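You operate a simulated robot arm through the tools that you are given. There is no shell and no other tool. Be economical: measure what you need, move in short steps, check, and stop when the job is done.

You run a simulated robot arm. Do the job below in one go: nothing can be reset, and whatever is moved stays where it is left.

JOB
Rake the crusted mop clean, then dress it with white compound.
Fine: put the rake and the bar back; stop the buffer with the red button.
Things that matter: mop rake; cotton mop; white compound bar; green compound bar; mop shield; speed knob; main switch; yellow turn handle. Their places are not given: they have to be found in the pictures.

The check looks at the end state, three seconds after you hand in, the way a careful person would. Anything else that was tipped, shoved, dropped, spilled or broken makes it a failure.

ROBOT AND FRAMES
A 7-joint arm with a two-finger parallel gripper, fixed in place. Base frame: the origin is at the foot of the arm, x ahead of it, y to its left, z up; the work surface is at about z = 0.884. Readings come in m, rad, newtons and seconds.
With the tool pointing down near the work surface it reaches from about 0.24 to 0.68 m from the base axis. Its first joint turns from -1.152 to 1.152 rad. Payload 2.4 kg.
Tool frame: the origin (TCP) lies between the finger pads and is the grasp point; the fingertips stand 0.03 m ahead of it; z points along the fingers, y is the line along which they close. Largest opening 0.094 m; finger width 0.028, thickness 0.01; the body of the gripper, 0.05 by 0.096 m, starts 0.055 m behind the TCP.
Orientation is told as [roll, pitch, yaw] about the base's x, y, z axes, in that order, counted from this pose: with the fingers straight down and closing along the base's y, the tool's x points along the base's -x, its y along +y and its z along -z.

CONTROLS
- The arm moves only by the tool apply_moves. Its argument "targets" is a list of rows, each an object (a shift or turn left out is 0, a gripper value left out holds the last) with "dp": the shift along the base's x, y, z in m, a list of three; "rot": the turn, a rotation vector about the base's x, y, z in degrees, a list of three. In form: [{"dp": [x, y, z], "rot": [rx, ry, rz]}, ...]. A call has 1 to 12 rows; each row shifts and turns the commanded pose from where the row before left it. "claw" is the finger opening in m, from 0 to 0.094, set as the call begins (left out, the last holds). Each row takes 0.2 s and may step no farther than 0.05 m and 0.15 rad from the row before; otherwise, or with a gripper value out of range, the whole call is refused. Where a pose cannot be reached the arm comes as near as it can. A force on the tool above 40 N (or 10 N above the force at the start of the call, whichever is more), or a blocked arm, ends the call early, and 0.2 s more pass. The fingers move at their own pace (about 0.153 m/s each) and stop on an object; they squeeze with about 37 N. The grip force told is the motor's: it shows also when the fingers shut on nothing. Time passes only in rows, and 0.2 s behind the last, so rows that do not move let the fingers close. The reply holds the time, the measured pose of the TCP, the force on the tool along the base axes, the opening and the grip force, in the units named above and with some noise.
- Cameras (640 x 400 px; columns grow to the right, rows downward): "scene" is fixed at [0.0439, 0.4734, 1.4586]; the picture's right is [-0.72, -0.69, 0.00], its down [-0.30, 0.32, -0.90] and it looks along [0.62, -0.65, -0.44] (base axes); focal length 281 px, centre (320, 200). "wrist" rides on the gripper at [-0.037, 0, -0.058] in the tool frame; the picture's right is [0.00, -1.00, 0.00], its down [0.97, 0.00, -0.24] and it looks along [0.24, 0.00, 0.97] (tool axes); focal length 218 px, centre (320, 200).
- capture(camera): a new picture of that camera. It takes no simulated time.
- measure_at(camera, pixels): for up to 12 pixels [column, row] of the newest picture of that camera ("zoom" is the newest enlarged one), the place [x, y, z] in the base frame of the surface seen there, good to about 0.002 m. It takes no simulated time.
- enlarge(camera, box): a new picture of the part [left, top, right, bottom] of that camera's present view, enlarged. It takes no simulated time.
- hand_in(): hands the job in; it is judged then, once.

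Go step by step. Measure first, check grasps and placings, and put right what went wrong. The budget is 80 turns and 34 pictures, counting those below and the enlarged ones. Unless the task says otherwise, let go and move clear before handing in, and close with one line.

The tools are called after "Call:" as name(argument=value, ...) on one line, values as JSON. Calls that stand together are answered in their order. apply_moves: Moves the arm, as the interface text tells. Its arguments: {"type":"object","properties":{"targets":{"type":"array"},"claw":{"type":"number"}},"required":["targets"]} The other tools are called the same way: capture (camera) takes a picture; measure_at (camera, pixels) gives the place of the surface under pixels of a picture; enlarge (camera, box) takes an enlarged picture of a part of a camera's view; hand_in () hands the job in.

At the start:

```text
clock: 0.0
ee_pos: [0.3318, 0.0523, 1.2926]
tool_rot: [0.001, 0.001, -0.001]
ft_force: [-1.1, 0.2, 0.1]
finger_gap: 0.0941
grip_force: 0.0
```

scene: 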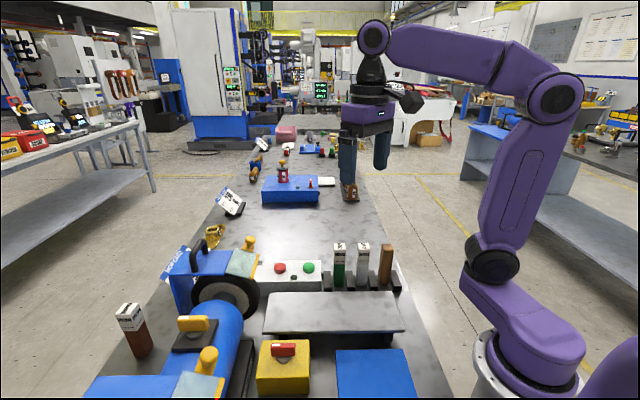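
wrist: 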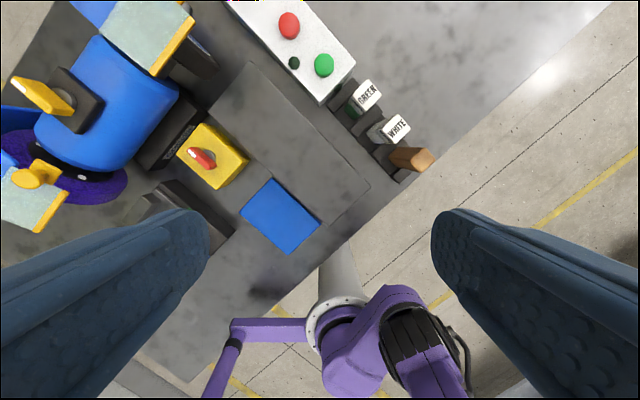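

The pictures show a blue buffer on the left with wheels, a red/green button box at about (295,270), and a rack of GREEN, WHITE and a wooden-handled tool at (340-385,265). I'll enlarge to see the details.

Call:
enlarge(camera="scene", box=[80, 220, 280, 400])

Call:
enlarge(camera="scene", box=[230, 220, 430, 400])

Call:
enlarge(camera="wrist", box=[0, 0, 280, 240])

```text
2.22 times, centred on (180, 310) of scene
```

zoom: 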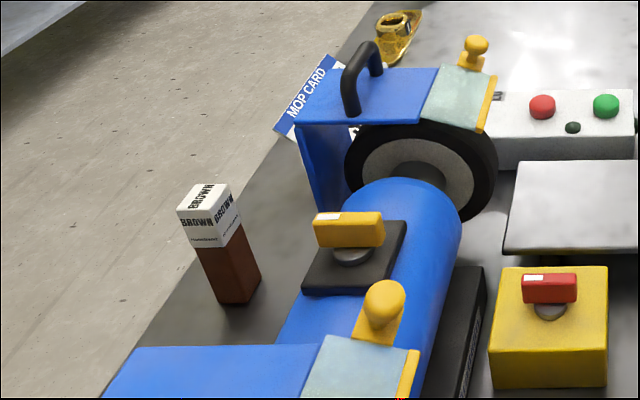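

```text
2.22 times, centred on (330, 310) of scene
```

zoom: 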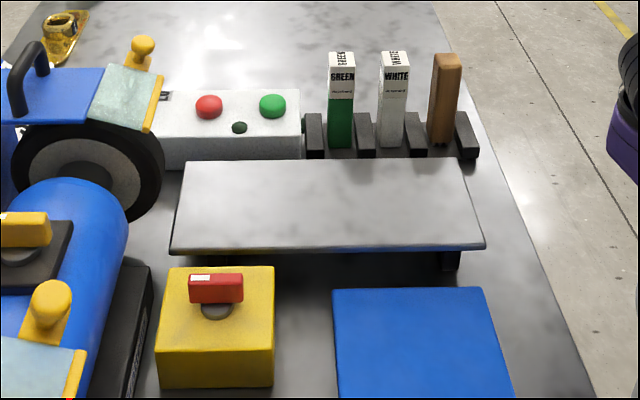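

```text
1.67 times, centred on (140, 120) of wrist
```

zoom: 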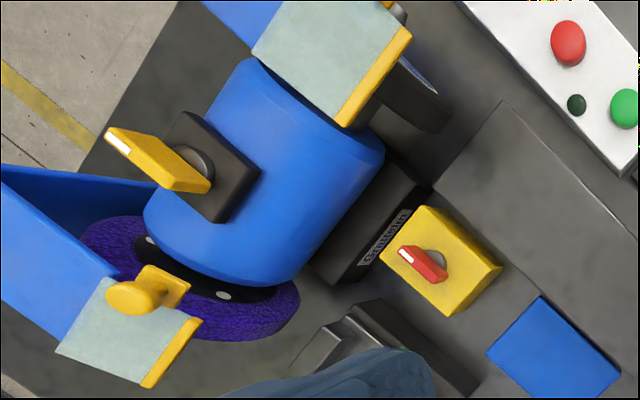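

The far wheel (215,295) has a dark rim (a crusted mop?), the near one is purple, and cards stand at (185,265) and (230,200). I'll look closer at the cards and move the arm to see from elsewhere.

Call:
enlarge(camera="scene", box=[150, 230, 270, 330])

Call:
enlarge(camera="scene", box=[190, 120, 350, 240])

Call:
measure_at(camera="wrist", pixels=[[290, 25], [324, 64], [294, 62], [368, 95], [397, 127], [412, 160], [205, 158], [280, 216], [40, 95], [35, 172], [175, 225], [130, 80]])

```text
4.00 times, centred on (210, 280) of scene
```

zoom: 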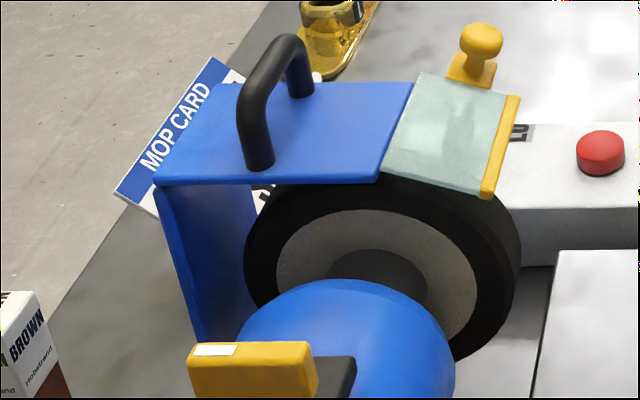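

```text
3.33 times, centred on (270, 180) of scene
```

zoom: 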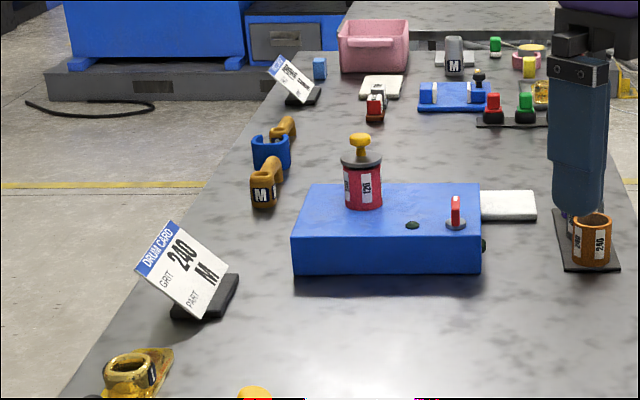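

```text
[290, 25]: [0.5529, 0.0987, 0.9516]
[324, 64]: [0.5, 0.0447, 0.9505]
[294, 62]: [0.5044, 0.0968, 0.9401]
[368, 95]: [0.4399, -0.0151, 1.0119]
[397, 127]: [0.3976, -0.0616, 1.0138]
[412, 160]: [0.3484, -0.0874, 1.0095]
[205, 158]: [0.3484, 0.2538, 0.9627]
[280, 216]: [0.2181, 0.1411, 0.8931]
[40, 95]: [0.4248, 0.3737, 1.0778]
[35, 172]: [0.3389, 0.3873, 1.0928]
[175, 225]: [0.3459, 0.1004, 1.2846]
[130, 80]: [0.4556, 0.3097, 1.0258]
```

The mop card sits behind the far shield; part of the bench lies hidden. I'll move the arm up and ahead-left to look down over the buffer.

Call:
apply_moves(targets=[{"dp": [0.04, 0.04, 0.01]}, {"dp": [0.04, 0.04, 0.01]}, {"dp": [0.04, 0.04, 0.01]}, {"dp": [0.0, 0.04, 0.01]}, {}])

Call:
capture(camera="wrist")

```text
refused: row 1 steps farther than a row can; nothing moved
```

```text
26 pictures are left
```

wrist: 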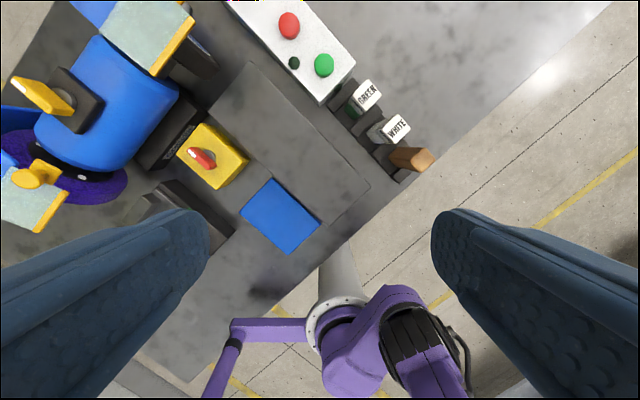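

The step was refused since it was over 0.05 m. I'll retry with smaller steps.

Call:
apply_moves(targets=[{"dp": [0.03, 0.035, 0.01]}, {"dp": [0.03, 0.035, 0.01]}, {"dp": [0.03, 0.035, 0.01]}, {"dp": [0.03, 0.035, 0.01]}, {"dp": [0.03, 0.035, 0.0]}, {}])

Call:
capture(camera="wrist")

```text
clock: 1.4
ee_pos: [0.4383, 0.196, 1.3237]
tool_rot: [0.0, -0.001, 0.0]
ft_force: [0.2, -0.3, -0.6]
finger_gap: 0.0939
grip_force: 0.0
out of reach, approached as far as the arm can: row 4, 5
```

```text
25 pictures are left
```

wrist: 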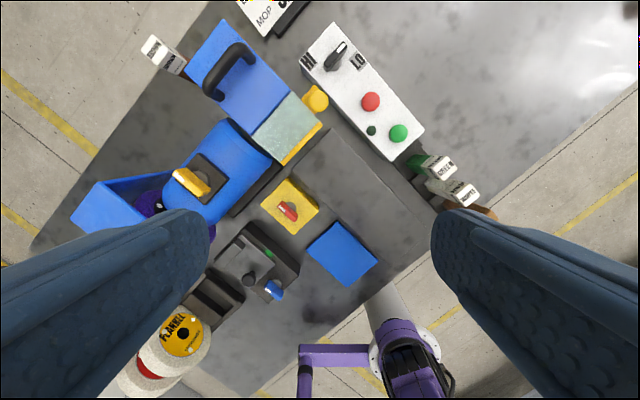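

The new wrist view shows a speed knob (335,55) with HI/LO on the white box and the mop card at (270,15), cut off. I'll tilt the tool to look further ahead.

Call:
apply_moves(targets=[{"dp": [-0.02, 0.02, 0], "rot": [0, -8, 0]}, {"dp": [-0.02, 0.02, 0], "rot": [0, -8, 0]}, {"dp": [-0.02, 0.02, 0], "rot": [0, -8, 0]}, {"dp": [-0.02, 0.0, 0], "rot": [0, -8, 0]}, {}])

Call:
capture(camera="wrist")

```text
clock: 2.6
ee_pos: [0.3595, 0.2578, 1.3217]
tool_rot: [0.0, -0.56, -0.001]
ft_force: [-0.6, 0.1, -0.3]
finger_gap: 0.0939
grip_force: 0.0
```

```text
24 pictures are left
```

wrist: 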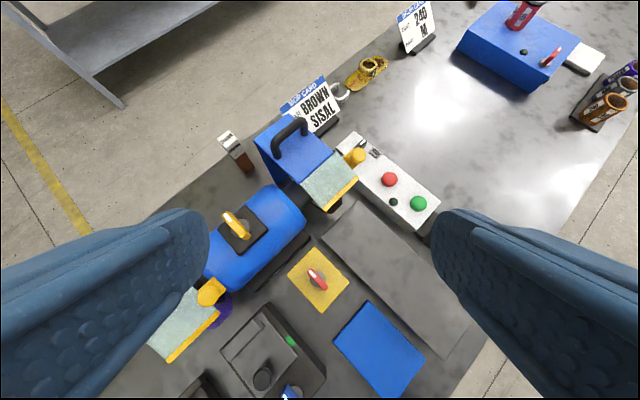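

The mop card at (310,105) says "BROWN SISAL"; I'll enlarge it and the controls box.

Call:
enlarge(camera="wrist", box=[230, 60, 350, 210])

Call:
measure_at(camera="wrist", pixels=[[355, 157], [330, 180], [290, 130], [275, 165], [240, 225], [260, 215], [232, 150], [316, 278], [390, 178], [364, 145], [400, 240], [260, 378]])

```text
2.67 times, centred on (290, 135) of wrist
```

zoom: 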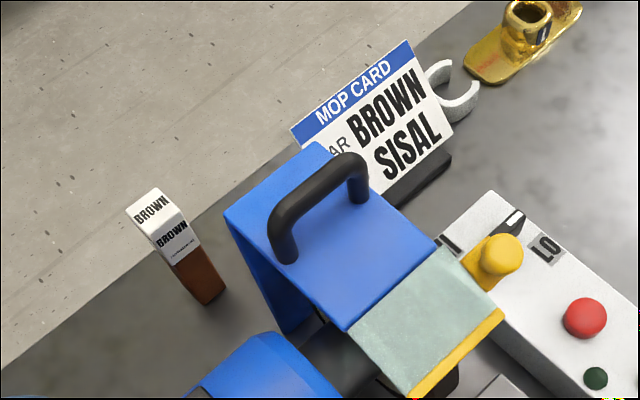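

```text
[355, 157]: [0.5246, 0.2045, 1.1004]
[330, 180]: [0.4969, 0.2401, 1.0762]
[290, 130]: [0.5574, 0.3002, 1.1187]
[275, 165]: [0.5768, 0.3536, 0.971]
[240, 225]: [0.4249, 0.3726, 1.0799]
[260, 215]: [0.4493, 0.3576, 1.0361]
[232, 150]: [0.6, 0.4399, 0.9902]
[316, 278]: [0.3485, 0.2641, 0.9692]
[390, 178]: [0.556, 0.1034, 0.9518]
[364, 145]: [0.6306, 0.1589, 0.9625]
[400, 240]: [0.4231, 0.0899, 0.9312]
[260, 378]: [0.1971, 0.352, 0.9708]
```

The card only speaks about the sisal mop; the cotton one is the far, grey one. I'll enlarge the control box and the motor's handle/main switch for markings.

Call:
enlarge(camera="wrist", box=[325, 125, 445, 225])

Call:
enlarge(camera="wrist", box=[190, 180, 370, 330])

```text
4.00 times, centred on (385, 175) of wrist
```

zoom: 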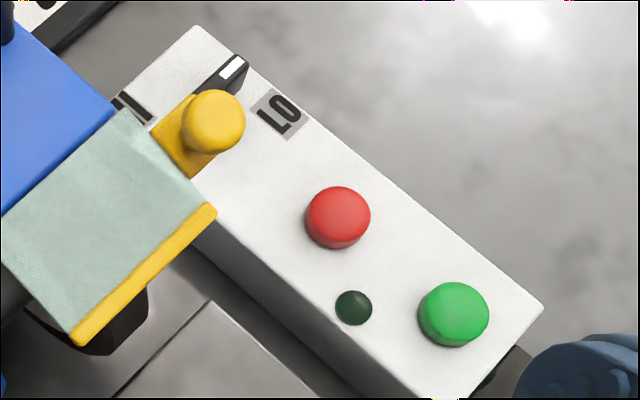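

```text
2.67 times, centred on (280, 255) of wrist
```

zoom: 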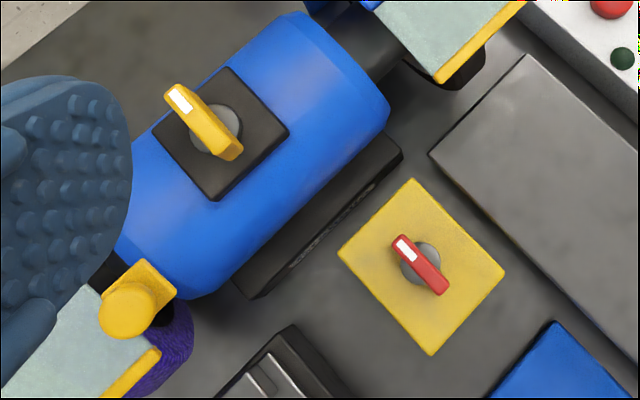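

The red switch and yellow handle both have their white mark towards the back. I'll move to the front and tilt, to look at the cotton mop, its crust and the knob.

Call:
apply_moves(targets=[{"dp": [-0.02, -0.04, -0.02], "rot": [8, 0, 0]}, {"dp": [-0.01, -0.04, -0.02], "rot": [8, 0, 0]}, {"dp": [0, -0.04, -0.02], "rot": [8, 0, 0]}, {"dp": [0, -0.04, -0.02], "rot": [8, 0, 0]}, {"dp": [0, -0.04, -0.02], "rot": [0, 0, 0]}, {}])

Call:
capture(camera="wrist")

```text
clock: 4.0
ee_pos: [0.3277, 0.0561, 1.2235]
tool_rot: [0.636, -0.465, -0.318]
ft_force: [-0.3, 0.0, 0.9]
finger_gap: 0.094
grip_force: 0.0
```

```text
20 pictures are left
```

wrist: 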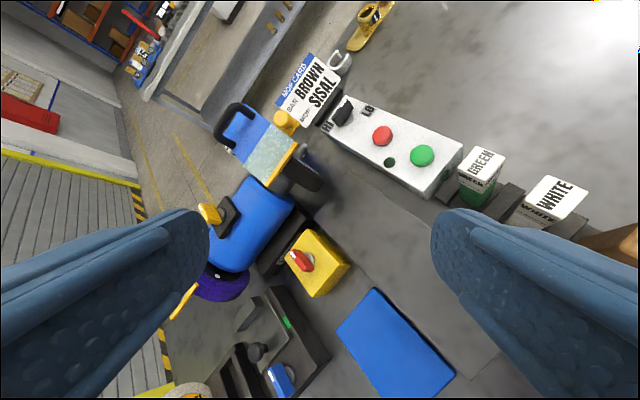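

Call:
enlarge(camera="wrist", box=[200, 70, 400, 210])

Call:
measure_at(camera="wrist", pixels=[[300, 175], [315, 185], [290, 165], [305, 190], [382, 135], [421, 155], [344, 113], [390, 161], [480, 160], [545, 190], [625, 245], [302, 260]])

```text
2.86 times, centred on (300, 140) of wrist
```

zoom: 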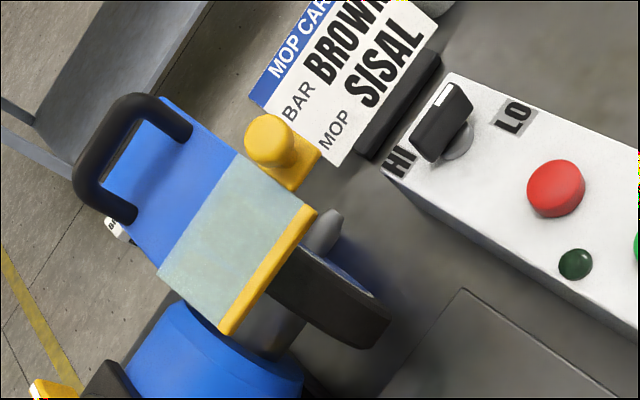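

```text
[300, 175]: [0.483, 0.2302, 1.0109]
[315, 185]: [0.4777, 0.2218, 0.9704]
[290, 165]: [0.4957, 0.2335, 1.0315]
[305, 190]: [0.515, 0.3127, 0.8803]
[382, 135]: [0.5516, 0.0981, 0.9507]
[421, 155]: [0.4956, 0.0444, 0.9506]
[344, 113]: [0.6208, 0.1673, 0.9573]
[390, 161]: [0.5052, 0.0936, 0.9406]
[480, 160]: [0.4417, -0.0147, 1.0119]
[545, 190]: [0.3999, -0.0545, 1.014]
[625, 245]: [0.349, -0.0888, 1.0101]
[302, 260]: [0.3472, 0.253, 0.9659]
```

I see HI at zoom (400,162), LO at (515,117), and the knob's white mark at (447,92). I'll measure these to learn the knob's direction.

Call:
measure_at(camera="zoom", pixels=[[400, 162], [515, 117], [446, 94], [427, 140], [460, 148], [560, 180], [470, 105], [555, 190], [300, 270], [340, 320], [320, 230], [240, 310]])

```text
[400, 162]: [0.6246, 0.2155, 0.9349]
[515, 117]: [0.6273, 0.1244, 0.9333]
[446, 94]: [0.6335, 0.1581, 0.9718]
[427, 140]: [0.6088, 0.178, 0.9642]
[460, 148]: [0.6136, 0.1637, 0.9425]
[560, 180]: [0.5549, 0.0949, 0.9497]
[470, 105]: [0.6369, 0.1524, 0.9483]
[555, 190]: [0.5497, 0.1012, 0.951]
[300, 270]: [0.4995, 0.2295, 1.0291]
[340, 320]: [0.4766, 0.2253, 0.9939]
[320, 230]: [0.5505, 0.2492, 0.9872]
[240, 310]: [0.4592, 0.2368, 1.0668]
```

The knob pivots at about (0.62,0.167), and its mark already points along the machine axis towards the LO side. The machine frame is turned 45° and the lamp is dark. I'll straighten the tool, yaw 45°, close the fingers and hover over the green button.

Call:
apply_moves(targets=[{"dp": [0.03, 0, 0], "rot": [-8, 0, 0]}, {"dp": [0.03, 0, 0], "rot": [-8, 0, 0]}, {"dp": [0.03, 0, 0], "rot": [-8, 0, 0]}, {"dp": [0.03, 0, 0], "rot": [-8, 0, 0]}, {"dp": [0.03, -0.005, -0.02], "rot": [0, 8, 0]}, {"dp": [0.019, -0.005, -0.03], "rot": [0, 8, 0]}, {"dp": [0, 0, -0.04], "rot": [0, 8, 0]}, {"dp": [0, 0, -0.04], "rot": [0, 8, 0]}, {"dp": [0, 0, -0.02]}, {}], claw=0)

Call:
apply_moves(targets=[{"rot": [0, 0, 8]}, {"rot": [0, 0, 8]}, {"rot": [0, 0, 8]}, {"rot": [0, 0, 8]}, {"rot": [0, 0, 8]}, {"rot": [0, 0, 5]}, {}])

```text
clock: 6.2
ee_pos: [0.4956, 0.0462, 1.0738]
tool_rot: [0.001, -0.001, 0.0]
ft_force: [-0.2, 0.7, 0.0]
finger_gap: 0.0
grip_force: 33.2
```

```text
clock: 7.8
ee_pos: [0.498, 0.0459, 1.0732]
tool_rot: [0.0, 0.001, 0.788]
ft_force: [0.2, 0.3, 0.4]
finger_gap: 0.0
grip_force: 32.6
```

I'm above the green button (tips at z 1.043, button top 0.951). I'll press it and see whether the lamp lights.

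Call:
apply_moves(targets=[{"dp": [0, 0, -0.045]}, {"dp": [0, 0, -0.036]}, {"dp": [0, 0, -0.006]}, {"dp": [0, 0, -0.005]}, {"dp": [0, 0, -0.004]}])

Call:
apply_moves(targets=[{"dp": [0, 0, 0.045]}, {"dp": [0, 0, 0.045]}])

Call:
capture(camera="wrist")

```text
clock: 9.0
ee_pos: [0.4958, 0.0471, 0.975]
tool_rot: [0.0, 0.001, 0.787]
ft_force: [-1.5, -1.3, 4.8]
finger_gap: 0.0
grip_force: 32.7
```

```text
clock: 9.6
ee_pos: [0.4975, 0.0443, 1.0676]
tool_rot: [0.0, -0.001, 0.786]
ft_force: [0.3, -0.1, 0.4]
finger_gap: 0.0
grip_force: 32.8
```

```text
18 pictures are left
```

wrist: 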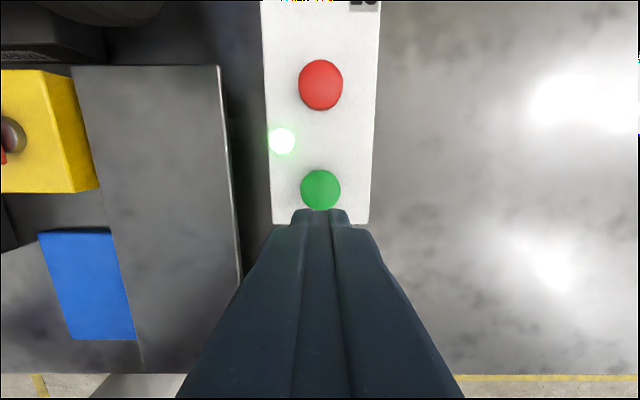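

The lamp is lit, so the buffer runs and the main switch was already on. Next I'll open the fingers and hover over the wooden-handled tool at (0.349,-0.088) to inspect it.

Call:
apply_moves(targets=[{"dp": [0, 0, 0.045]}, {"dp": [-0.03, -0.0265, 0.03]}, {"dp": [-0.03, -0.0265, 0]}, {"dp": [-0.03, -0.0265, 0]}, {"dp": [-0.03, -0.0265, 0]}, {"dp": [-0.0285, -0.026, 0]}, {}], claw=0.07)

Call:
capture(camera="wrist")

Call:
enlarge(camera="scene", box=[310, 220, 430, 320])

```text
clock: 11.2
ee_pos: [0.3486, -0.085, 1.1411]
tool_rot: [0.0, -0.001, 0.784]
ft_force: [-0.5, 0.4, 0.0]
finger_gap: 0.0699
grip_force: 0.0
```

```text
17 pictures are left
```

wrist: 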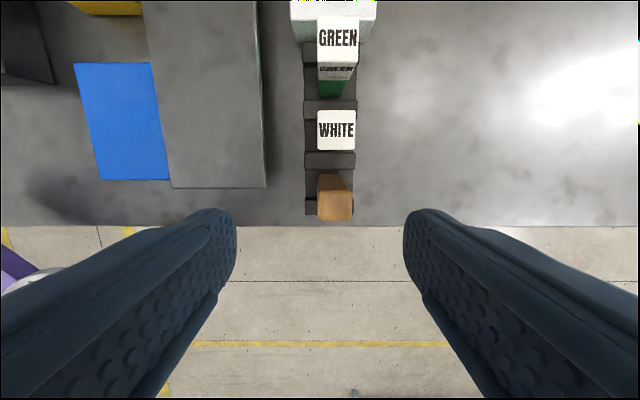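

```text
4.00 times, centred on (370, 270) of scene
```

zoom: 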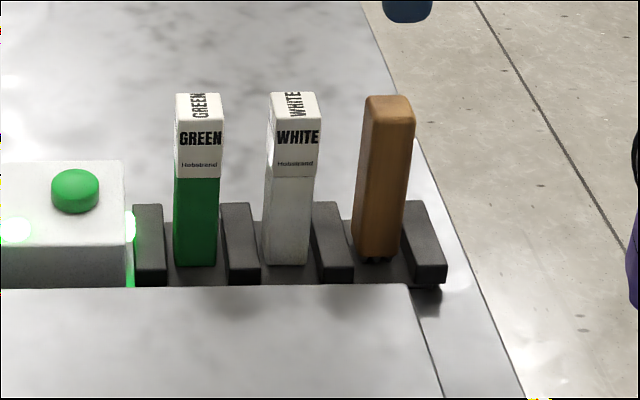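

The wooden block at wrist (335,203) has dark tooth-like bits beneath it in the scene zoom (375,258), so it's the rake. I'll measure its top corners, those of the white bar, and the rack.

Call:
measure_at(camera="wrist", pixels=[[322, 196], [350, 196], [322, 216], [350, 216], [320, 114], [353, 114], [320, 147], [353, 147], [330, 163], [310, 211], [310, 185], [335, 206]])

Call:
measure_at(camera="zoom", pixels=[[380, 175], [375, 245], [375, 260], [425, 225], [390, 110], [295, 200], [290, 255], [330, 215]])

```text
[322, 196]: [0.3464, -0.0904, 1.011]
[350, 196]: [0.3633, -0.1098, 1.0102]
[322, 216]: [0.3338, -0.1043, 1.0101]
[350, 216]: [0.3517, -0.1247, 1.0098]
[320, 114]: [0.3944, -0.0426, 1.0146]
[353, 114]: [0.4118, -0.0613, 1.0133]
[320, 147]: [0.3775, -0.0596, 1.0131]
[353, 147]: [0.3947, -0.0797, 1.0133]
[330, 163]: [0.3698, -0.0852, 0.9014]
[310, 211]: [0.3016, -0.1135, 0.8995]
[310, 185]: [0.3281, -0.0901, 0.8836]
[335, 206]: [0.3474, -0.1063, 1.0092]
```

```text
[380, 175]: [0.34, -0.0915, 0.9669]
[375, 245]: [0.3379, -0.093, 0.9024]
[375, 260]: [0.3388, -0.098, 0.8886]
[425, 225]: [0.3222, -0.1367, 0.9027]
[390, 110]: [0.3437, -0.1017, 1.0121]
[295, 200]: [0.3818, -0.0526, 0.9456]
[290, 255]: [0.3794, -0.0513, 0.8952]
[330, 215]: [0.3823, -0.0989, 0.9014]
```

The rake top is centred at (0.349,-0.1075,1.010), the white bar at (0.3946,-0.061). I'll descend and grip the rake near its top, closing across the rack.

Call:
apply_moves(targets=[{"dp": [0, -0.0225, -0.03]}, {"dp": [0, 0, -0.045]}, {"dp": [0, 0, -0.045]}, {"dp": [0, 0, -0.034]}, {}])

Call:
apply_moves(targets=[{}, {}, {}], claw=0)

```text
clock: 12.4
ee_pos: [0.3474, -0.108, 0.9862]
tool_rot: [0.001, 0.0, 0.786]
ft_force: [0.0, -0.6, -0.1]
finger_gap: 0.07
grip_force: 0.0
```

```text
clock: 13.2
ee_pos: [0.3467, -0.108, 0.987]
tool_rot: [0.0, -0.001, 0.784]
ft_force: [0.0, -0.7, -0.2]
finger_gap: 0.036
grip_force: 36.5
```

The fingers stopped at 0.036 m on the handle. I'll lift straight up and shift towards the front of the mop, then look.

Call:
apply_moves(targets=[{"dp": [0, 0, 0.03]}, {"dp": [0, 0, 0.045]}, {"dp": [0, 0, 0.045]}, {"dp": [0, 0, 0.045]}, {"dp": [0, 0, 0.045]}, {"dp": [-0.01, 0.045, 0]}, {"dp": [-0.01, 0.045, 0]}, {"dp": [0, 0.045, 0]}, {}])

Call:
enlarge(camera="scene", box=[160, 120, 440, 340])

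```text
clock: 15.2
ee_pos: [0.3295, 0.0307, 1.1982]
tool_rot: [-0.001, 0.0, 0.785]
ft_force: [0.7, 0.0, -1.4]
finger_gap: 0.0358
grip_force: 37.2
```

```text
1.82 times, centred on (300, 230) of scene
```

zoom: 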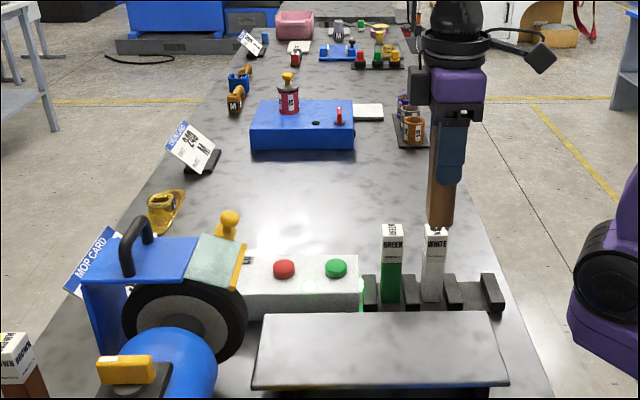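

The rake hangs in the grip, its lower end at zoom (440,225). I'll measure the rake end, the mop's face and the shield lip.

Call:
measure_at(camera="zoom", pixels=[[438, 222], [440, 180], [132, 330], [180, 310], [243, 340], [225, 330], [238, 262], [232, 295], [180, 282], [262, 350], [480, 320], [230, 220]])

```text
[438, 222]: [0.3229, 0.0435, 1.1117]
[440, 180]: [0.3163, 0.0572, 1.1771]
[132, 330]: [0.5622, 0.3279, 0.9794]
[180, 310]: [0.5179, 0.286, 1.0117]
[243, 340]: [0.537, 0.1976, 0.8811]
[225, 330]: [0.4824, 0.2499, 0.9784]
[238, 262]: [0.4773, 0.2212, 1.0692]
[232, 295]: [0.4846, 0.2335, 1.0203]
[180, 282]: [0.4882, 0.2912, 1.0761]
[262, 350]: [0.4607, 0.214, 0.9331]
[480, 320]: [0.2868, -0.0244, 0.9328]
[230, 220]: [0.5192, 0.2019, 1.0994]
```

The mop face is at v≈0.164 (45° frame), its front rim at u≈0.495, axis height ≈0.98, and the shield lip sits above at z≈1.07. I'll tilt the rake ~56° towards the mop.

Call:
apply_moves(targets=[{"rot": [5.66, -5.66, 0]}, {"rot": [5.66, -5.66, 0]}, {"rot": [5.66, -5.66, 0]}, {"rot": [5.66, -5.66, 0]}, {"rot": [5.66, -5.66, 0]}, {"rot": [5.66, -5.66, 0]}, {"rot": [5.66, -5.66, 0]}, {}])

Call:
apply_moves(targets=[{"dp": [0.0164, 0.0268, -0.036]}, {"dp": [0.0164, 0.0268, -0.036]}, {"dp": [0.0164, 0.0268, -0.036]}, {"dp": [0.0164, 0.0268, -0.036]}, {}])

Call:
enlarge(camera="scene", box=[150, 180, 390, 360])

Call:
capture(camera="wrist")

```text
clock: 17.0
ee_pos: [0.329, 0.028, 1.1968]
tool_rot: [-0.001, -0.978, 0.786]
ft_force: [-0.2, 0.4, -1.5]
finger_gap: 0.036
grip_force: 37.2
```

```text
clock: 18.2
ee_pos: [0.3928, 0.1348, 1.0538]
tool_rot: [0.0, -0.977, 0.784]
ft_force: [-0.6, -0.1, -1.8]
finger_gap: 0.0358
grip_force: 37.2
```

```text
2.22 times, centred on (270, 270) of scene
```

zoom: 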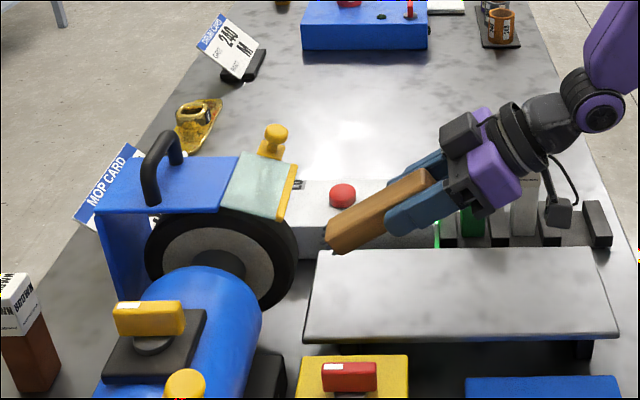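

```text
13 pictures are left
```

wrist: 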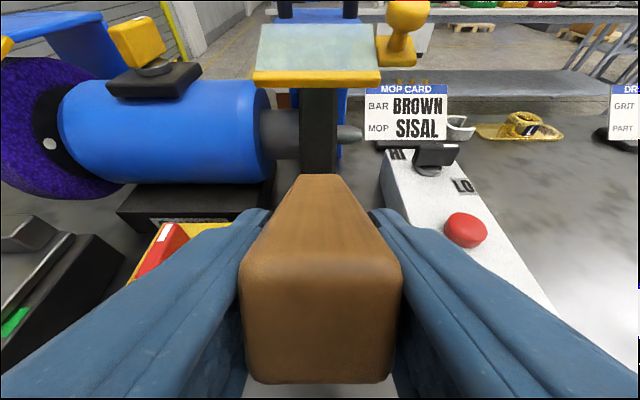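

The rake is in line with the mop (rim at wrist columns 302-337, rake centred at 320). I'll advance slowly along the front until contact.

Call:
apply_moves(targets=[{"dp": [0.0071, 0.0071, 0]}, {"dp": [0.0071, 0.0071, 0]}, {"dp": [0.0071, 0.0071, 0]}, {"dp": [0.0035, 0.0035, 0]}, {}])

Call:
apply_moves(targets=[{"dp": [0.0021, 0.0021, 0]}, {"dp": [0.0014, 0.0014, 0]}, {}, {}])

Call:
enlarge(camera="scene", box=[190, 230, 330, 330])

```text
clock: 19.4
ee_pos: [0.4179, 0.1596, 1.052]
tool_rot: [0.001, -0.977, 0.786]
ft_force: [-7.3, -6.3, 2.9]
finger_gap: 0.0357
grip_force: 37.1
```

```text
clock: 20.4
ee_pos: [0.4214, 0.1611, 1.0533]
tool_rot: [-0.001, -0.979, 0.782]
ft_force: [-25.8, -22.1, 16.3]
finger_gap: 0.036
grip_force: 37.8
```

```text
4.00 times, centred on (260, 280) of scene
```

zoom: 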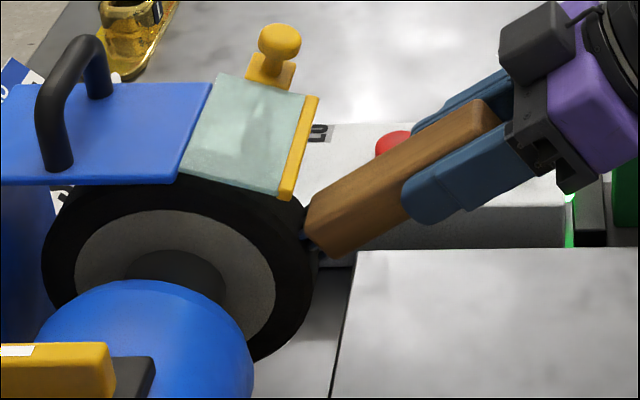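

The teeth touch the rim (zoom 310,235) with ~35 N, which is more than needed. I'll back off slightly to a light contact and hold it.

Call:
apply_moves(targets=[{"dp": [-0.0018, -0.0018, 0]}, {}, {}, {}, {}, {}, {}, {}, {}, {}, {}, {}])

Call:
enlarge(camera="scene", box=[190, 230, 330, 330])

```text
clock: 23.0
ee_pos: [0.4206, 0.1611, 1.0528]
tool_rot: [0.0, -0.976, 0.787]
ft_force: [-0.8, -1.3, -0.1]
finger_gap: 0.0359
grip_force: 37.1
```

```text
4.00 times, centred on (260, 280) of scene
```

zoom: 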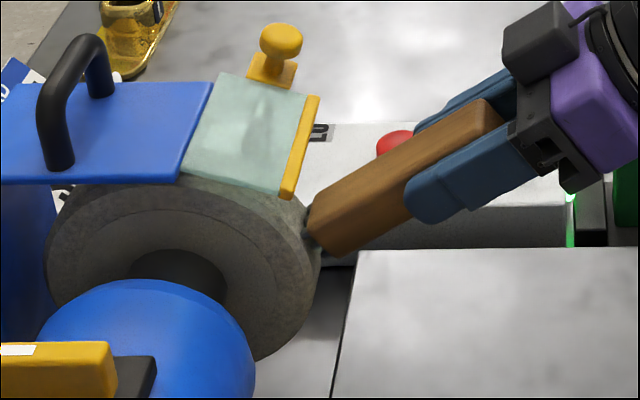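

The dark crust is gone and the rim is now grey with faint mottling, while the force fell to about zero. I'll press slightly again and hold some seconds to be sure it's fully clean.

Call:
apply_moves(targets=[{"dp": [0.0012, 0.0012, 0]}, {}, {}, {}, {}, {}, {}, {}, {}, {}, {}, {}])

Call:
enlarge(camera="scene", box=[190, 230, 330, 330])

```text
clock: 25.6
ee_pos: [0.4219, 0.1612, 1.0544]
tool_rot: [0.0, -0.978, 0.786]
ft_force: [-19.6, -21.4, 10.6]
finger_gap: 0.036
grip_force: 37.1
```

```text
4.00 times, centred on (260, 280) of scene
```

zoom: 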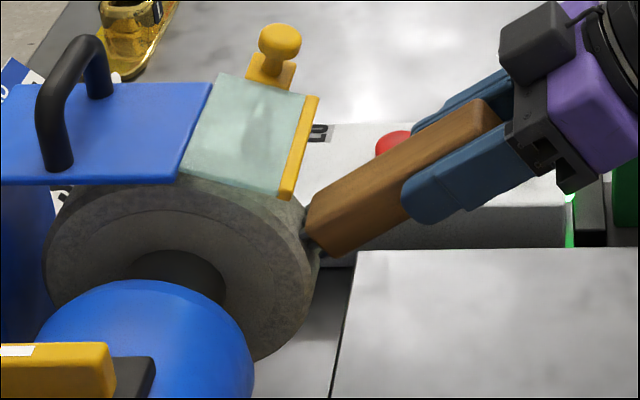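

The look no longer changes, so the mop is raked clean. I'll back off, raise, straighten the tool, and carry the rake back over its slot.

Call:
apply_moves(targets=[{"dp": [-0.014, -0.014, 0]}, {"dp": [-0.014, -0.014, 0]}, {"dp": [-0.0164, -0.0268, 0.036]}, {"dp": [-0.0164, -0.0268, 0.036]}, {"dp": [-0.0164, -0.0268, 0.036]}, {"dp": [-0.0164, -0.0268, 0.036]}, {}])

Call:
apply_moves(targets=[{"rot": [-5.66, 5.66, 0]}, {"rot": [-5.66, 5.66, 0]}, {"rot": [-5.66, 5.66, 0]}, {"rot": [-5.66, 5.66, 0]}, {"rot": [-5.66, 5.66, 0]}, {"rot": [-5.66, 5.66, 0]}, {"rot": [-5.66, 5.66, 0]}, {"dp": [0.01, -0.045, 0]}, {"dp": [0.01, -0.045, 0]}, {"dp": [0, -0.044, 0]}, {}])

```text
clock: 27.2
ee_pos: [0.3295, 0.0269, 1.1962]
tool_rot: [-0.001, -0.979, 0.785]
ft_force: [-0.1, -0.6, -1.0]
finger_gap: 0.0358
grip_force: 36.7
```

```text
clock: 29.6
ee_pos: [0.3473, -0.1063, 1.198]
tool_rot: [0.001, 0.0, 0.784]
ft_force: [0.3, 0.6, -1.6]
finger_gap: 0.0358
grip_force: 37.1
```

I'm over the slot at (0.347,-0.106). I'll nudge by -1.5 mm and lower to just above the rack's base.

Call:
apply_moves(targets=[{"dp": [0, -0.0015, -0.045]}, {"dp": [0, 0, -0.045]}, {"dp": [0, 0, -0.045]}, {"dp": [0, 0, -0.045]}, {"dp": [0, 0, -0.02]}, {}])

Call:
enlarge(camera="scene", box=[310, 220, 430, 320])

```text
clock: 31.0
ee_pos: [0.3488, -0.1095, 0.9946]
tool_rot: [0.001, 0.0, 0.786]
ft_force: [0.8, -0.7, -1.6]
finger_gap: 0.0358
grip_force: 37.0
```

```text
4.00 times, centred on (370, 270) of scene
```

zoom: 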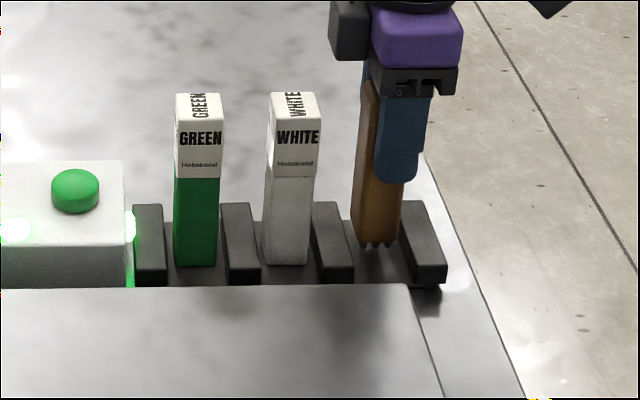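

The teeth at (378,243) hang slightly above the slot floor, between the dividers. I'll lower in small steps to touch down.

Call:
apply_moves(targets=[{"dp": [0, 0, -0.003]}, {"dp": [0, 0, -0.002]}, {"dp": [0, 0, -0.0015]}, {}])

```text
clock: 32.0
ee_pos: [0.3492, -0.1086, 0.9893]
tool_rot: [-0.001, 0.001, 0.783]
ft_force: [0.4, -0.3, -1.7]
finger_gap: 0.0357
grip_force: 37.1
```

Call:
apply_moves(targets=[{"dp": [0, 0, -0.0015]}, {"dp": [0, 0, -0.001]}, {}])

```text
clock: 32.8
ee_pos: [0.3484, -0.1093, 0.9864]
tool_rot: [0.0, 0.001, 0.784]
ft_force: [-0.3, 0.1, -0.3]
finger_gap: 0.036
grip_force: 37.2
```

The weight has gone off the tool (-1.7 → -0.3 N), so the rake stands. I'll release and rise.

Call:
apply_moves(targets=[{}, {"dp": [0, 0, 0.02]}, {"dp": [0, 0, 0.045]}, {"dp": [0, 0, 0.045]}, {"dp": [0.0228, 0.024, 0.01]}, {"dp": [0.0228, 0.024, 0]}, {}], claw=0.07)

Call:
capture(camera="wrist")

```text
clock: 34.4
ee_pos: [0.3943, -0.0597, 1.1075]
tool_rot: [0.001, 0.001, 0.785]
ft_force: [0.2, -0.5, 0.5]
finger_gap: 0.07
grip_force: 0.1
```

```text
8 pictures are left
```

wrist: 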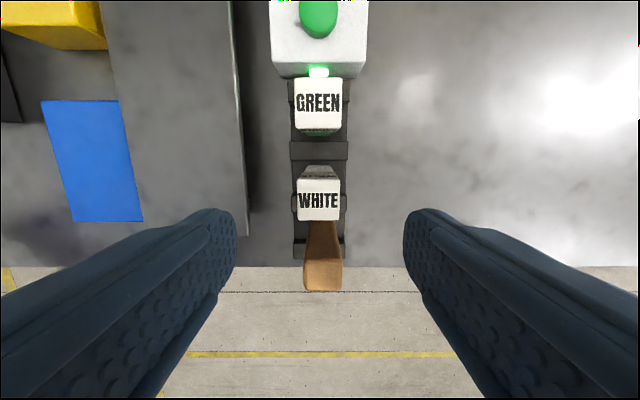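

The rake stands in its slot (wrist 322,270) and the white bar (318,200) is centred between the fingers. I'll descend to z≈0.985 and grip it.

Call:
apply_moves(targets=[{"dp": [0, -0.001, -0.045]}, {"dp": [0, 0, -0.045]}, {"dp": [0, 0, -0.032]}, {}])

Call:
apply_moves(targets=[{}, {}, {}], claw=0)

Call:
apply_moves(targets=[{"dp": [0, 0, 0.03]}, {"dp": [0, 0, 0.045]}, {"dp": [0, 0, 0.045]}, {"dp": [0, 0, 0.045]}, {"dp": [0, 0, 0.047]}, {"dp": [-0.022, 0.03, 0]}, {"dp": [-0.022, 0.03, 0]}, {"dp": [-0.022, 0.03, 0]}, {}])

```text
clock: 35.4
ee_pos: [0.3935, -0.0622, 0.9854]
tool_rot: [0.0, 0.001, 0.785]
ft_force: [0.4, -0.5, 0.0]
finger_gap: 0.0698
grip_force: 0.1
```

```text
clock: 36.2
ee_pos: [0.3938, -0.0613, 0.9877]
tool_rot: [0.0, 0.001, 0.786]
ft_force: [-0.6, -0.2, -1.4]
finger_gap: 0.035
grip_force: 37.0
```

```text
clock: 38.2
ee_pos: [0.3289, 0.0274, 1.199]
tool_rot: [-0.001, -0.001, 0.783]
ft_force: [0.1, -0.4, -2.4]
finger_gap: 0.0347
grip_force: 36.6
```

The white bar is held (gap 0.035), with the arm at the same via pose. I'll repeat the tilt and approach used for the rake.

Call:
apply_moves(targets=[{"rot": [5.66, -5.66, 0]}, {"rot": [5.66, -5.66, 0]}, {"rot": [5.66, -5.66, 0]}, {"rot": [5.66, -5.66, 0]}, {"rot": [5.66, -5.66, 0]}, {"rot": [5.66, -5.66, 0]}, {"rot": [5.66, -5.66, 0]}, {}])

Call:
apply_moves(targets=[{"dp": [0.0164, 0.0268, -0.036]}, {"dp": [0.0164, 0.0268, -0.036]}, {"dp": [0.0164, 0.0268, -0.036]}, {"dp": [0.0164, 0.0268, -0.036]}, {}])

Call:
apply_moves(targets=[{"dp": [0.0071, 0.0071, 0]}, {"dp": [0.0053, 0.0053, 0]}, {"dp": [0.0035, 0.0035, 0]}, {}])

```text
clock: 40.0
ee_pos: [0.329, 0.0279, 1.1981]
tool_rot: [-0.002, -0.978, 0.787]
ft_force: [0.8, 0.0, -0.8]
finger_gap: 0.0349
grip_force: 36.9
```

```text
clock: 41.2
ee_pos: [0.3955, 0.1329, 1.056]
tool_rot: [-0.003, -0.978, 0.787]
ft_force: [0.1, 0.0, -2.3]
finger_gap: 0.0347
grip_force: 37.2
```

```text
clock: 42.2
ee_pos: [0.4103, 0.1505, 1.0559]
tool_rot: [0.0, -0.979, 0.785]
ft_force: [-0.3, 0.1, -1.5]
finger_gap: 0.0349
grip_force: 37.6
```

No contact yet at u≈0.397. I'll advance in 2–3 mm steps.

Call:
apply_moves(targets=[{"dp": [0.0021, 0.0021, 0]}, {"dp": [0.0018, 0.0018, 0]}, {}])

Call:
apply_moves(targets=[{"dp": [0.0014, 0.0014, 0]}, {"dp": [0.0011, 0.0011, 0]}, {}])

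```text
clock: 43.0
ee_pos: [0.4139, 0.1549, 1.0547]
tool_rot: [0.0, -0.978, 0.787]
ft_force: [1.2, -0.3, -2.2]
finger_gap: 0.0348
grip_force: 37.2
```

```text
clock: 43.8
ee_pos: [0.4166, 0.1594, 1.0542]
tool_rot: [0.0, -0.978, 0.787]
ft_force: [-0.1, -0.3, -1.9]
finger_gap: 0.0347
grip_force: 36.7
```

Call:
apply_moves(targets=[{"dp": [0.0014, 0.0014, 0]}, {"dp": [0.0011, 0.0011, 0]}, {}])

Call:
enlarge(camera="scene", box=[190, 230, 330, 330])

```text
clock: 44.6
ee_pos: [0.4189, 0.1593, 1.054]
tool_rot: [0.001, -0.978, 0.785]
ft_force: [-8.5, -6.3, 4.2]
finger_gap: 0.035
grip_force: 36.8
```

```text
4.00 times, centred on (260, 280) of scene
```

zoom: 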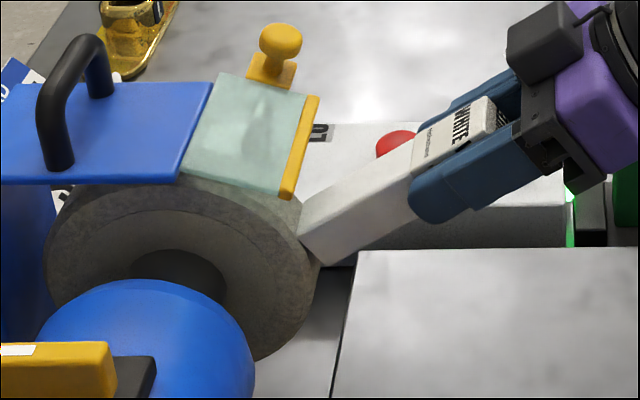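

The bar's end touches the rim at (300,225) with about 11 N. I'll hold light contact for some seconds and check for white on the mop.

Call:
apply_moves(targets=[{"dp": [0.0003, 0.0003, 0]}, {}, {}, {}, {}, {}, {}, {}, {}, {}])

Call:
enlarge(camera="scene", box=[190, 230, 330, 330])

```text
clock: 46.8
ee_pos: [0.4182, 0.1605, 1.0546]
tool_rot: [-0.002, -0.977, 0.787]
ft_force: [-12.3, -13.1, 7.9]
finger_gap: 0.0347
grip_force: 37.8
```

```text
4.00 times, centred on (260, 280) of scene
```

zoom: 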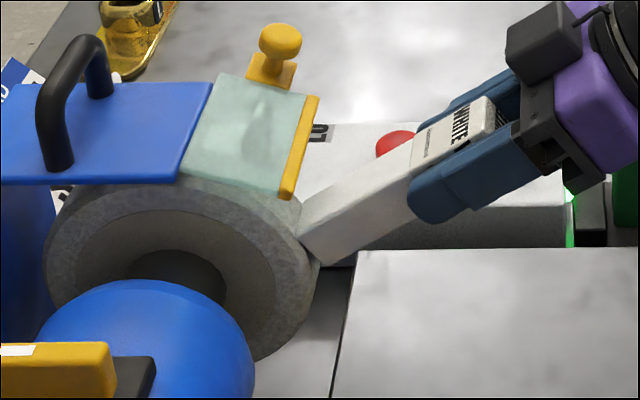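

The outer band turned lighter (rim at (80,270) vs the duller inner face), so compound is going on. I'll hold a couple of seconds more and compare.

Call:
apply_moves(targets=[{}, {}, {}, {}, {}, {}, {}, {}, {}, {}])

Call:
enlarge(camera="scene", box=[190, 230, 330, 330])

```text
clock: 49.0
ee_pos: [0.4179, 0.1607, 1.0535]
tool_rot: [0.0, -0.979, 0.785]
ft_force: [-10.7, -11.7, 7.5]
finger_gap: 0.0351
grip_force: 37.4
```

```text
4.00 times, centred on (260, 280) of scene
```

zoom: 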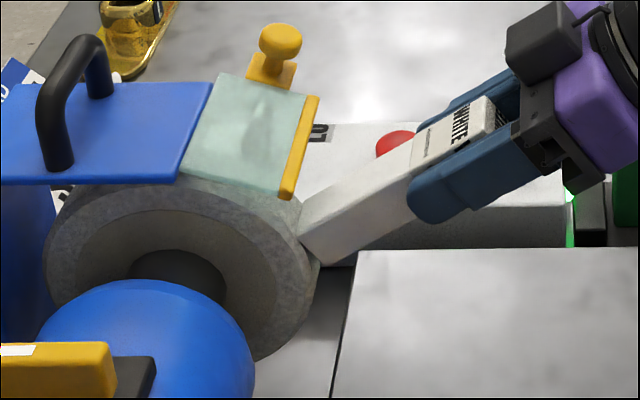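

The light band no longer changes, so the mop is dressed. I'll retract, straighten and carry the bar back over its slot.

Call:
apply_moves(targets=[{"dp": [-0.0115, -0.0135, 0]}, {"dp": [-0.0115, -0.0135, 0]}, {"dp": [-0.0164, -0.0268, 0.036]}, {"dp": [-0.0164, -0.0268, 0.036]}, {"dp": [-0.0164, -0.0268, 0.036]}, {"dp": [-0.0164, -0.0268, 0.036]}, {}])

Call:
apply_moves(targets=[{"rot": [-5.66, 5.66, 0]}, {"rot": [-5.66, 5.66, 0]}, {"rot": [-5.66, 5.66, 0]}, {"rot": [-5.66, 5.66, 0]}, {"rot": [-5.66, 5.66, 0]}, {"rot": [-5.66, 5.66, 0]}, {"rot": [-5.66, 5.66, 0]}, {"dp": [0.022, -0.03, 0]}, {"dp": [0.022, -0.03, 0]}, {"dp": [0.022, -0.03, 0]}, {}])

```text
clock: 50.6
ee_pos: [0.328, 0.0246, 1.1994]
tool_rot: [0.001, -0.976, 0.786]
ft_force: [0.0, 0.4, -0.8]
finger_gap: 0.0349
grip_force: 36.4
```

```text
clock: 53.0
ee_pos: [0.3992, -0.0644, 1.1981]
tool_rot: [0.0, -0.001, 0.785]
ft_force: [0.9, 0.3, -1.4]
finger_gap: 0.0349
grip_force: 37.5
```

By summed commands I'm off from the grasp spot by (+2.1,-1.9) mm; I'll correct that and lower to just above the slot floor.

Call:
apply_moves(targets=[{"dp": [-0.0021, 0.0019, -0.045]}, {"dp": [0, 0, -0.045]}, {"dp": [0, 0, -0.045]}, {"dp": [0, 0, -0.045]}, {"dp": [0, 0, -0.022]}, {"dp": [0, 0, -0.004]}, {}])

Call:
apply_moves(targets=[{"dp": [0, 0, -0.003]}, {"dp": [0, 0, -0.0015]}, {}])

```text
clock: 54.6
ee_pos: [0.3942, -0.0609, 0.9908]
tool_rot: [0.001, 0.0, 0.785]
ft_force: [0.5, -0.7, -1.9]
finger_gap: 0.035
grip_force: 37.6
```

```text
clock: 55.4
ee_pos: [0.3941, -0.061, 0.9883]
tool_rot: [0.001, 0.0, 0.785]
ft_force: [0.8, -0.6, -1.6]
finger_gap: 0.0348
grip_force: 36.7
```

Call:
apply_moves(targets=[{"dp": [0, 0, -0.0015]}, {"dp": [0, 0, -0.001]}, {}])

```text
clock: 56.0
ee_pos: [0.3949, -0.062, 0.9865]
tool_rot: [-0.001, -0.002, 0.786]
ft_force: [-4.6, 0.0, 7.9]
finger_gap: 0.035
grip_force: 36.9
stopped in row 3: the force on the tool passed its limit (the readings are from after the stop); the commanded pose is now the measured one
```

The bar has touched down (7.9 N up). I'll release, rise and check.

Call:
apply_moves(targets=[{"dp": [0, 0, 0.001]}, {}])

Call:
apply_moves(targets=[{}, {}, {"dp": [0, 0, 0.02]}, {"dp": [0, 0, 0.045]}, {"dp": [0, 0, 0.045]}, {"dp": [0, 0, 0.04]}, {}], claw=0.07)

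Call:
capture(camera="wrist")

```text
clock: 56.6
ee_pos: [0.396, -0.0609, 0.9877]
tool_rot: [-0.002, -0.001, 0.787]
ft_force: [-0.4, -0.2, -1.7]
finger_gap: 0.0348
grip_force: 37.2
```

```text
clock: 58.2
ee_pos: [0.3927, -0.0588, 1.1384]
tool_rot: [-0.002, 0.0, 0.787]
ft_force: [0.0, -0.1, -0.7]
finger_gap: 0.0702
grip_force: 0.0
```

```text
4 pictures are left
```

wrist: 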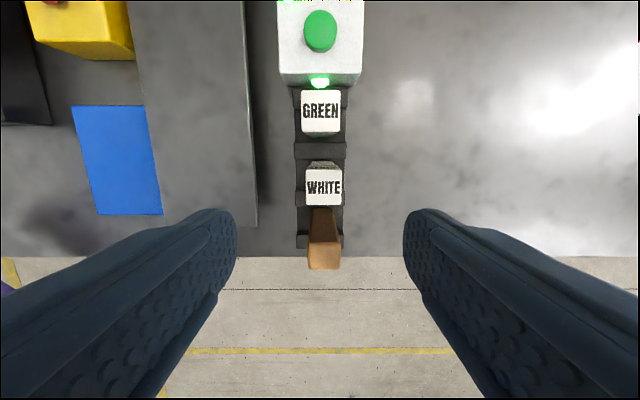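

The bar and rake stand upright in their slots, and the lamp is still lit. Next is the red button at (0.552,0.0985), with closed fingers.

Call:
apply_moves(targets=[{"dp": [0.032, 0.0315, 0]}, {"dp": [0.032, 0.0315, 0]}, {"dp": [0.032, 0.0315, 0]}, {"dp": [0.032, 0.0315, 0]}, {"dp": [0.031, 0.0315, 0]}, {}], claw=0)

Call:
apply_moves(targets=[{"dp": [0, 0, -0.045]}, {"dp": [0, 0, -0.045]}, {"dp": [0, 0, -0.045]}, {}])

```text
clock: 59.6
ee_pos: [0.5531, 0.0963, 1.1373]
tool_rot: [-0.005, -0.003, 0.784]
ft_force: [0.0, -0.5, 1.2]
finger_gap: 0.0001
grip_force: 32.9
```

```text
clock: 60.6
ee_pos: [0.5547, 0.0947, 1.0018]
tool_rot: [-0.002, -0.003, 0.786]
ft_force: [-0.3, 0.2, -0.6]
finger_gap: 0.0002
grip_force: 32.8
```

I'm 2 cm above the button; I'll nudge to its centre and press.

Call:
apply_moves(targets=[{"dp": [-0.001, 0.002, -0.013]}, {"dp": [0, 0, -0.006]}, {"dp": [0, 0, -0.004]}, {"dp": [0, 0, -0.004]}])

Call:
apply_moves(targets=[{"dp": [0, 0, 0.045]}, {"dp": [0, 0, 0.045]}, {"dp": [0, 0, 0.045]}, {"dp": [-0.03, -0.03, 0.02]}, {"dp": [-0.03, -0.03, 0.02]}, {"dp": [-0.03, -0.03, 0]}, {}])

Call:
capture(camera="scene")

```text
clock: 61.6
ee_pos: [0.5542, 0.0973, 0.9764]
tool_rot: [-0.004, -0.004, 0.787]
ft_force: [0.3, 0.2, 3.1]
finger_gap: 0.0
grip_force: 32.8
```

```text
clock: 63.2
ee_pos: [0.4639, 0.0057, 1.1499]
tool_rot: [0.0, -0.001, 0.786]
ft_force: [0.3, -0.8, 0.6]
finger_gap: 0.0
grip_force: 33.1
```

```text
3 pictures are left
```

scene: 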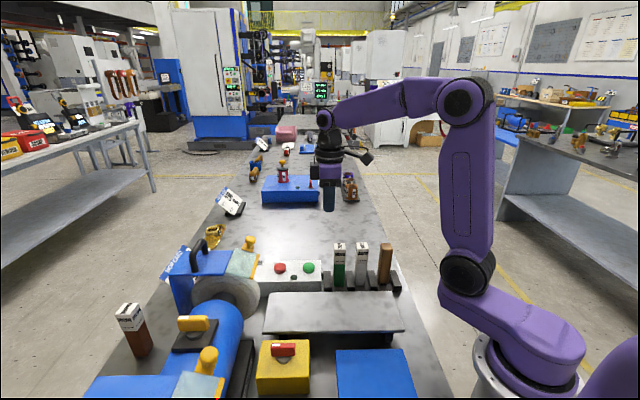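

The lamp at (293,278) looks dark now and everything stands in place. I'll enlarge the mop and box for a last check.

Call:
enlarge(camera="scene", box=[170, 230, 330, 330])

```text
4.00 times, centred on (250, 280) of scene
```

zoom: 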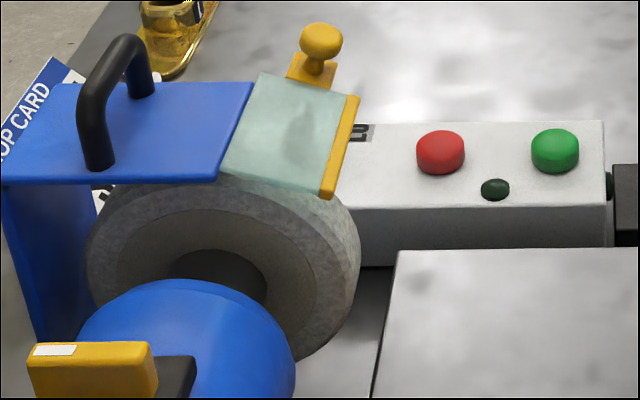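

The lamp at (495,189) is dark, the mop's crust is gone and its rim carries an even pale band. I'm handing in.

Call:
hand_in()

```text
The job is handed in.
```

I raked the cotton mop clean, dressed it with white compound, put the rake and white bar back in their slots, and stopped the buffer with the red button.
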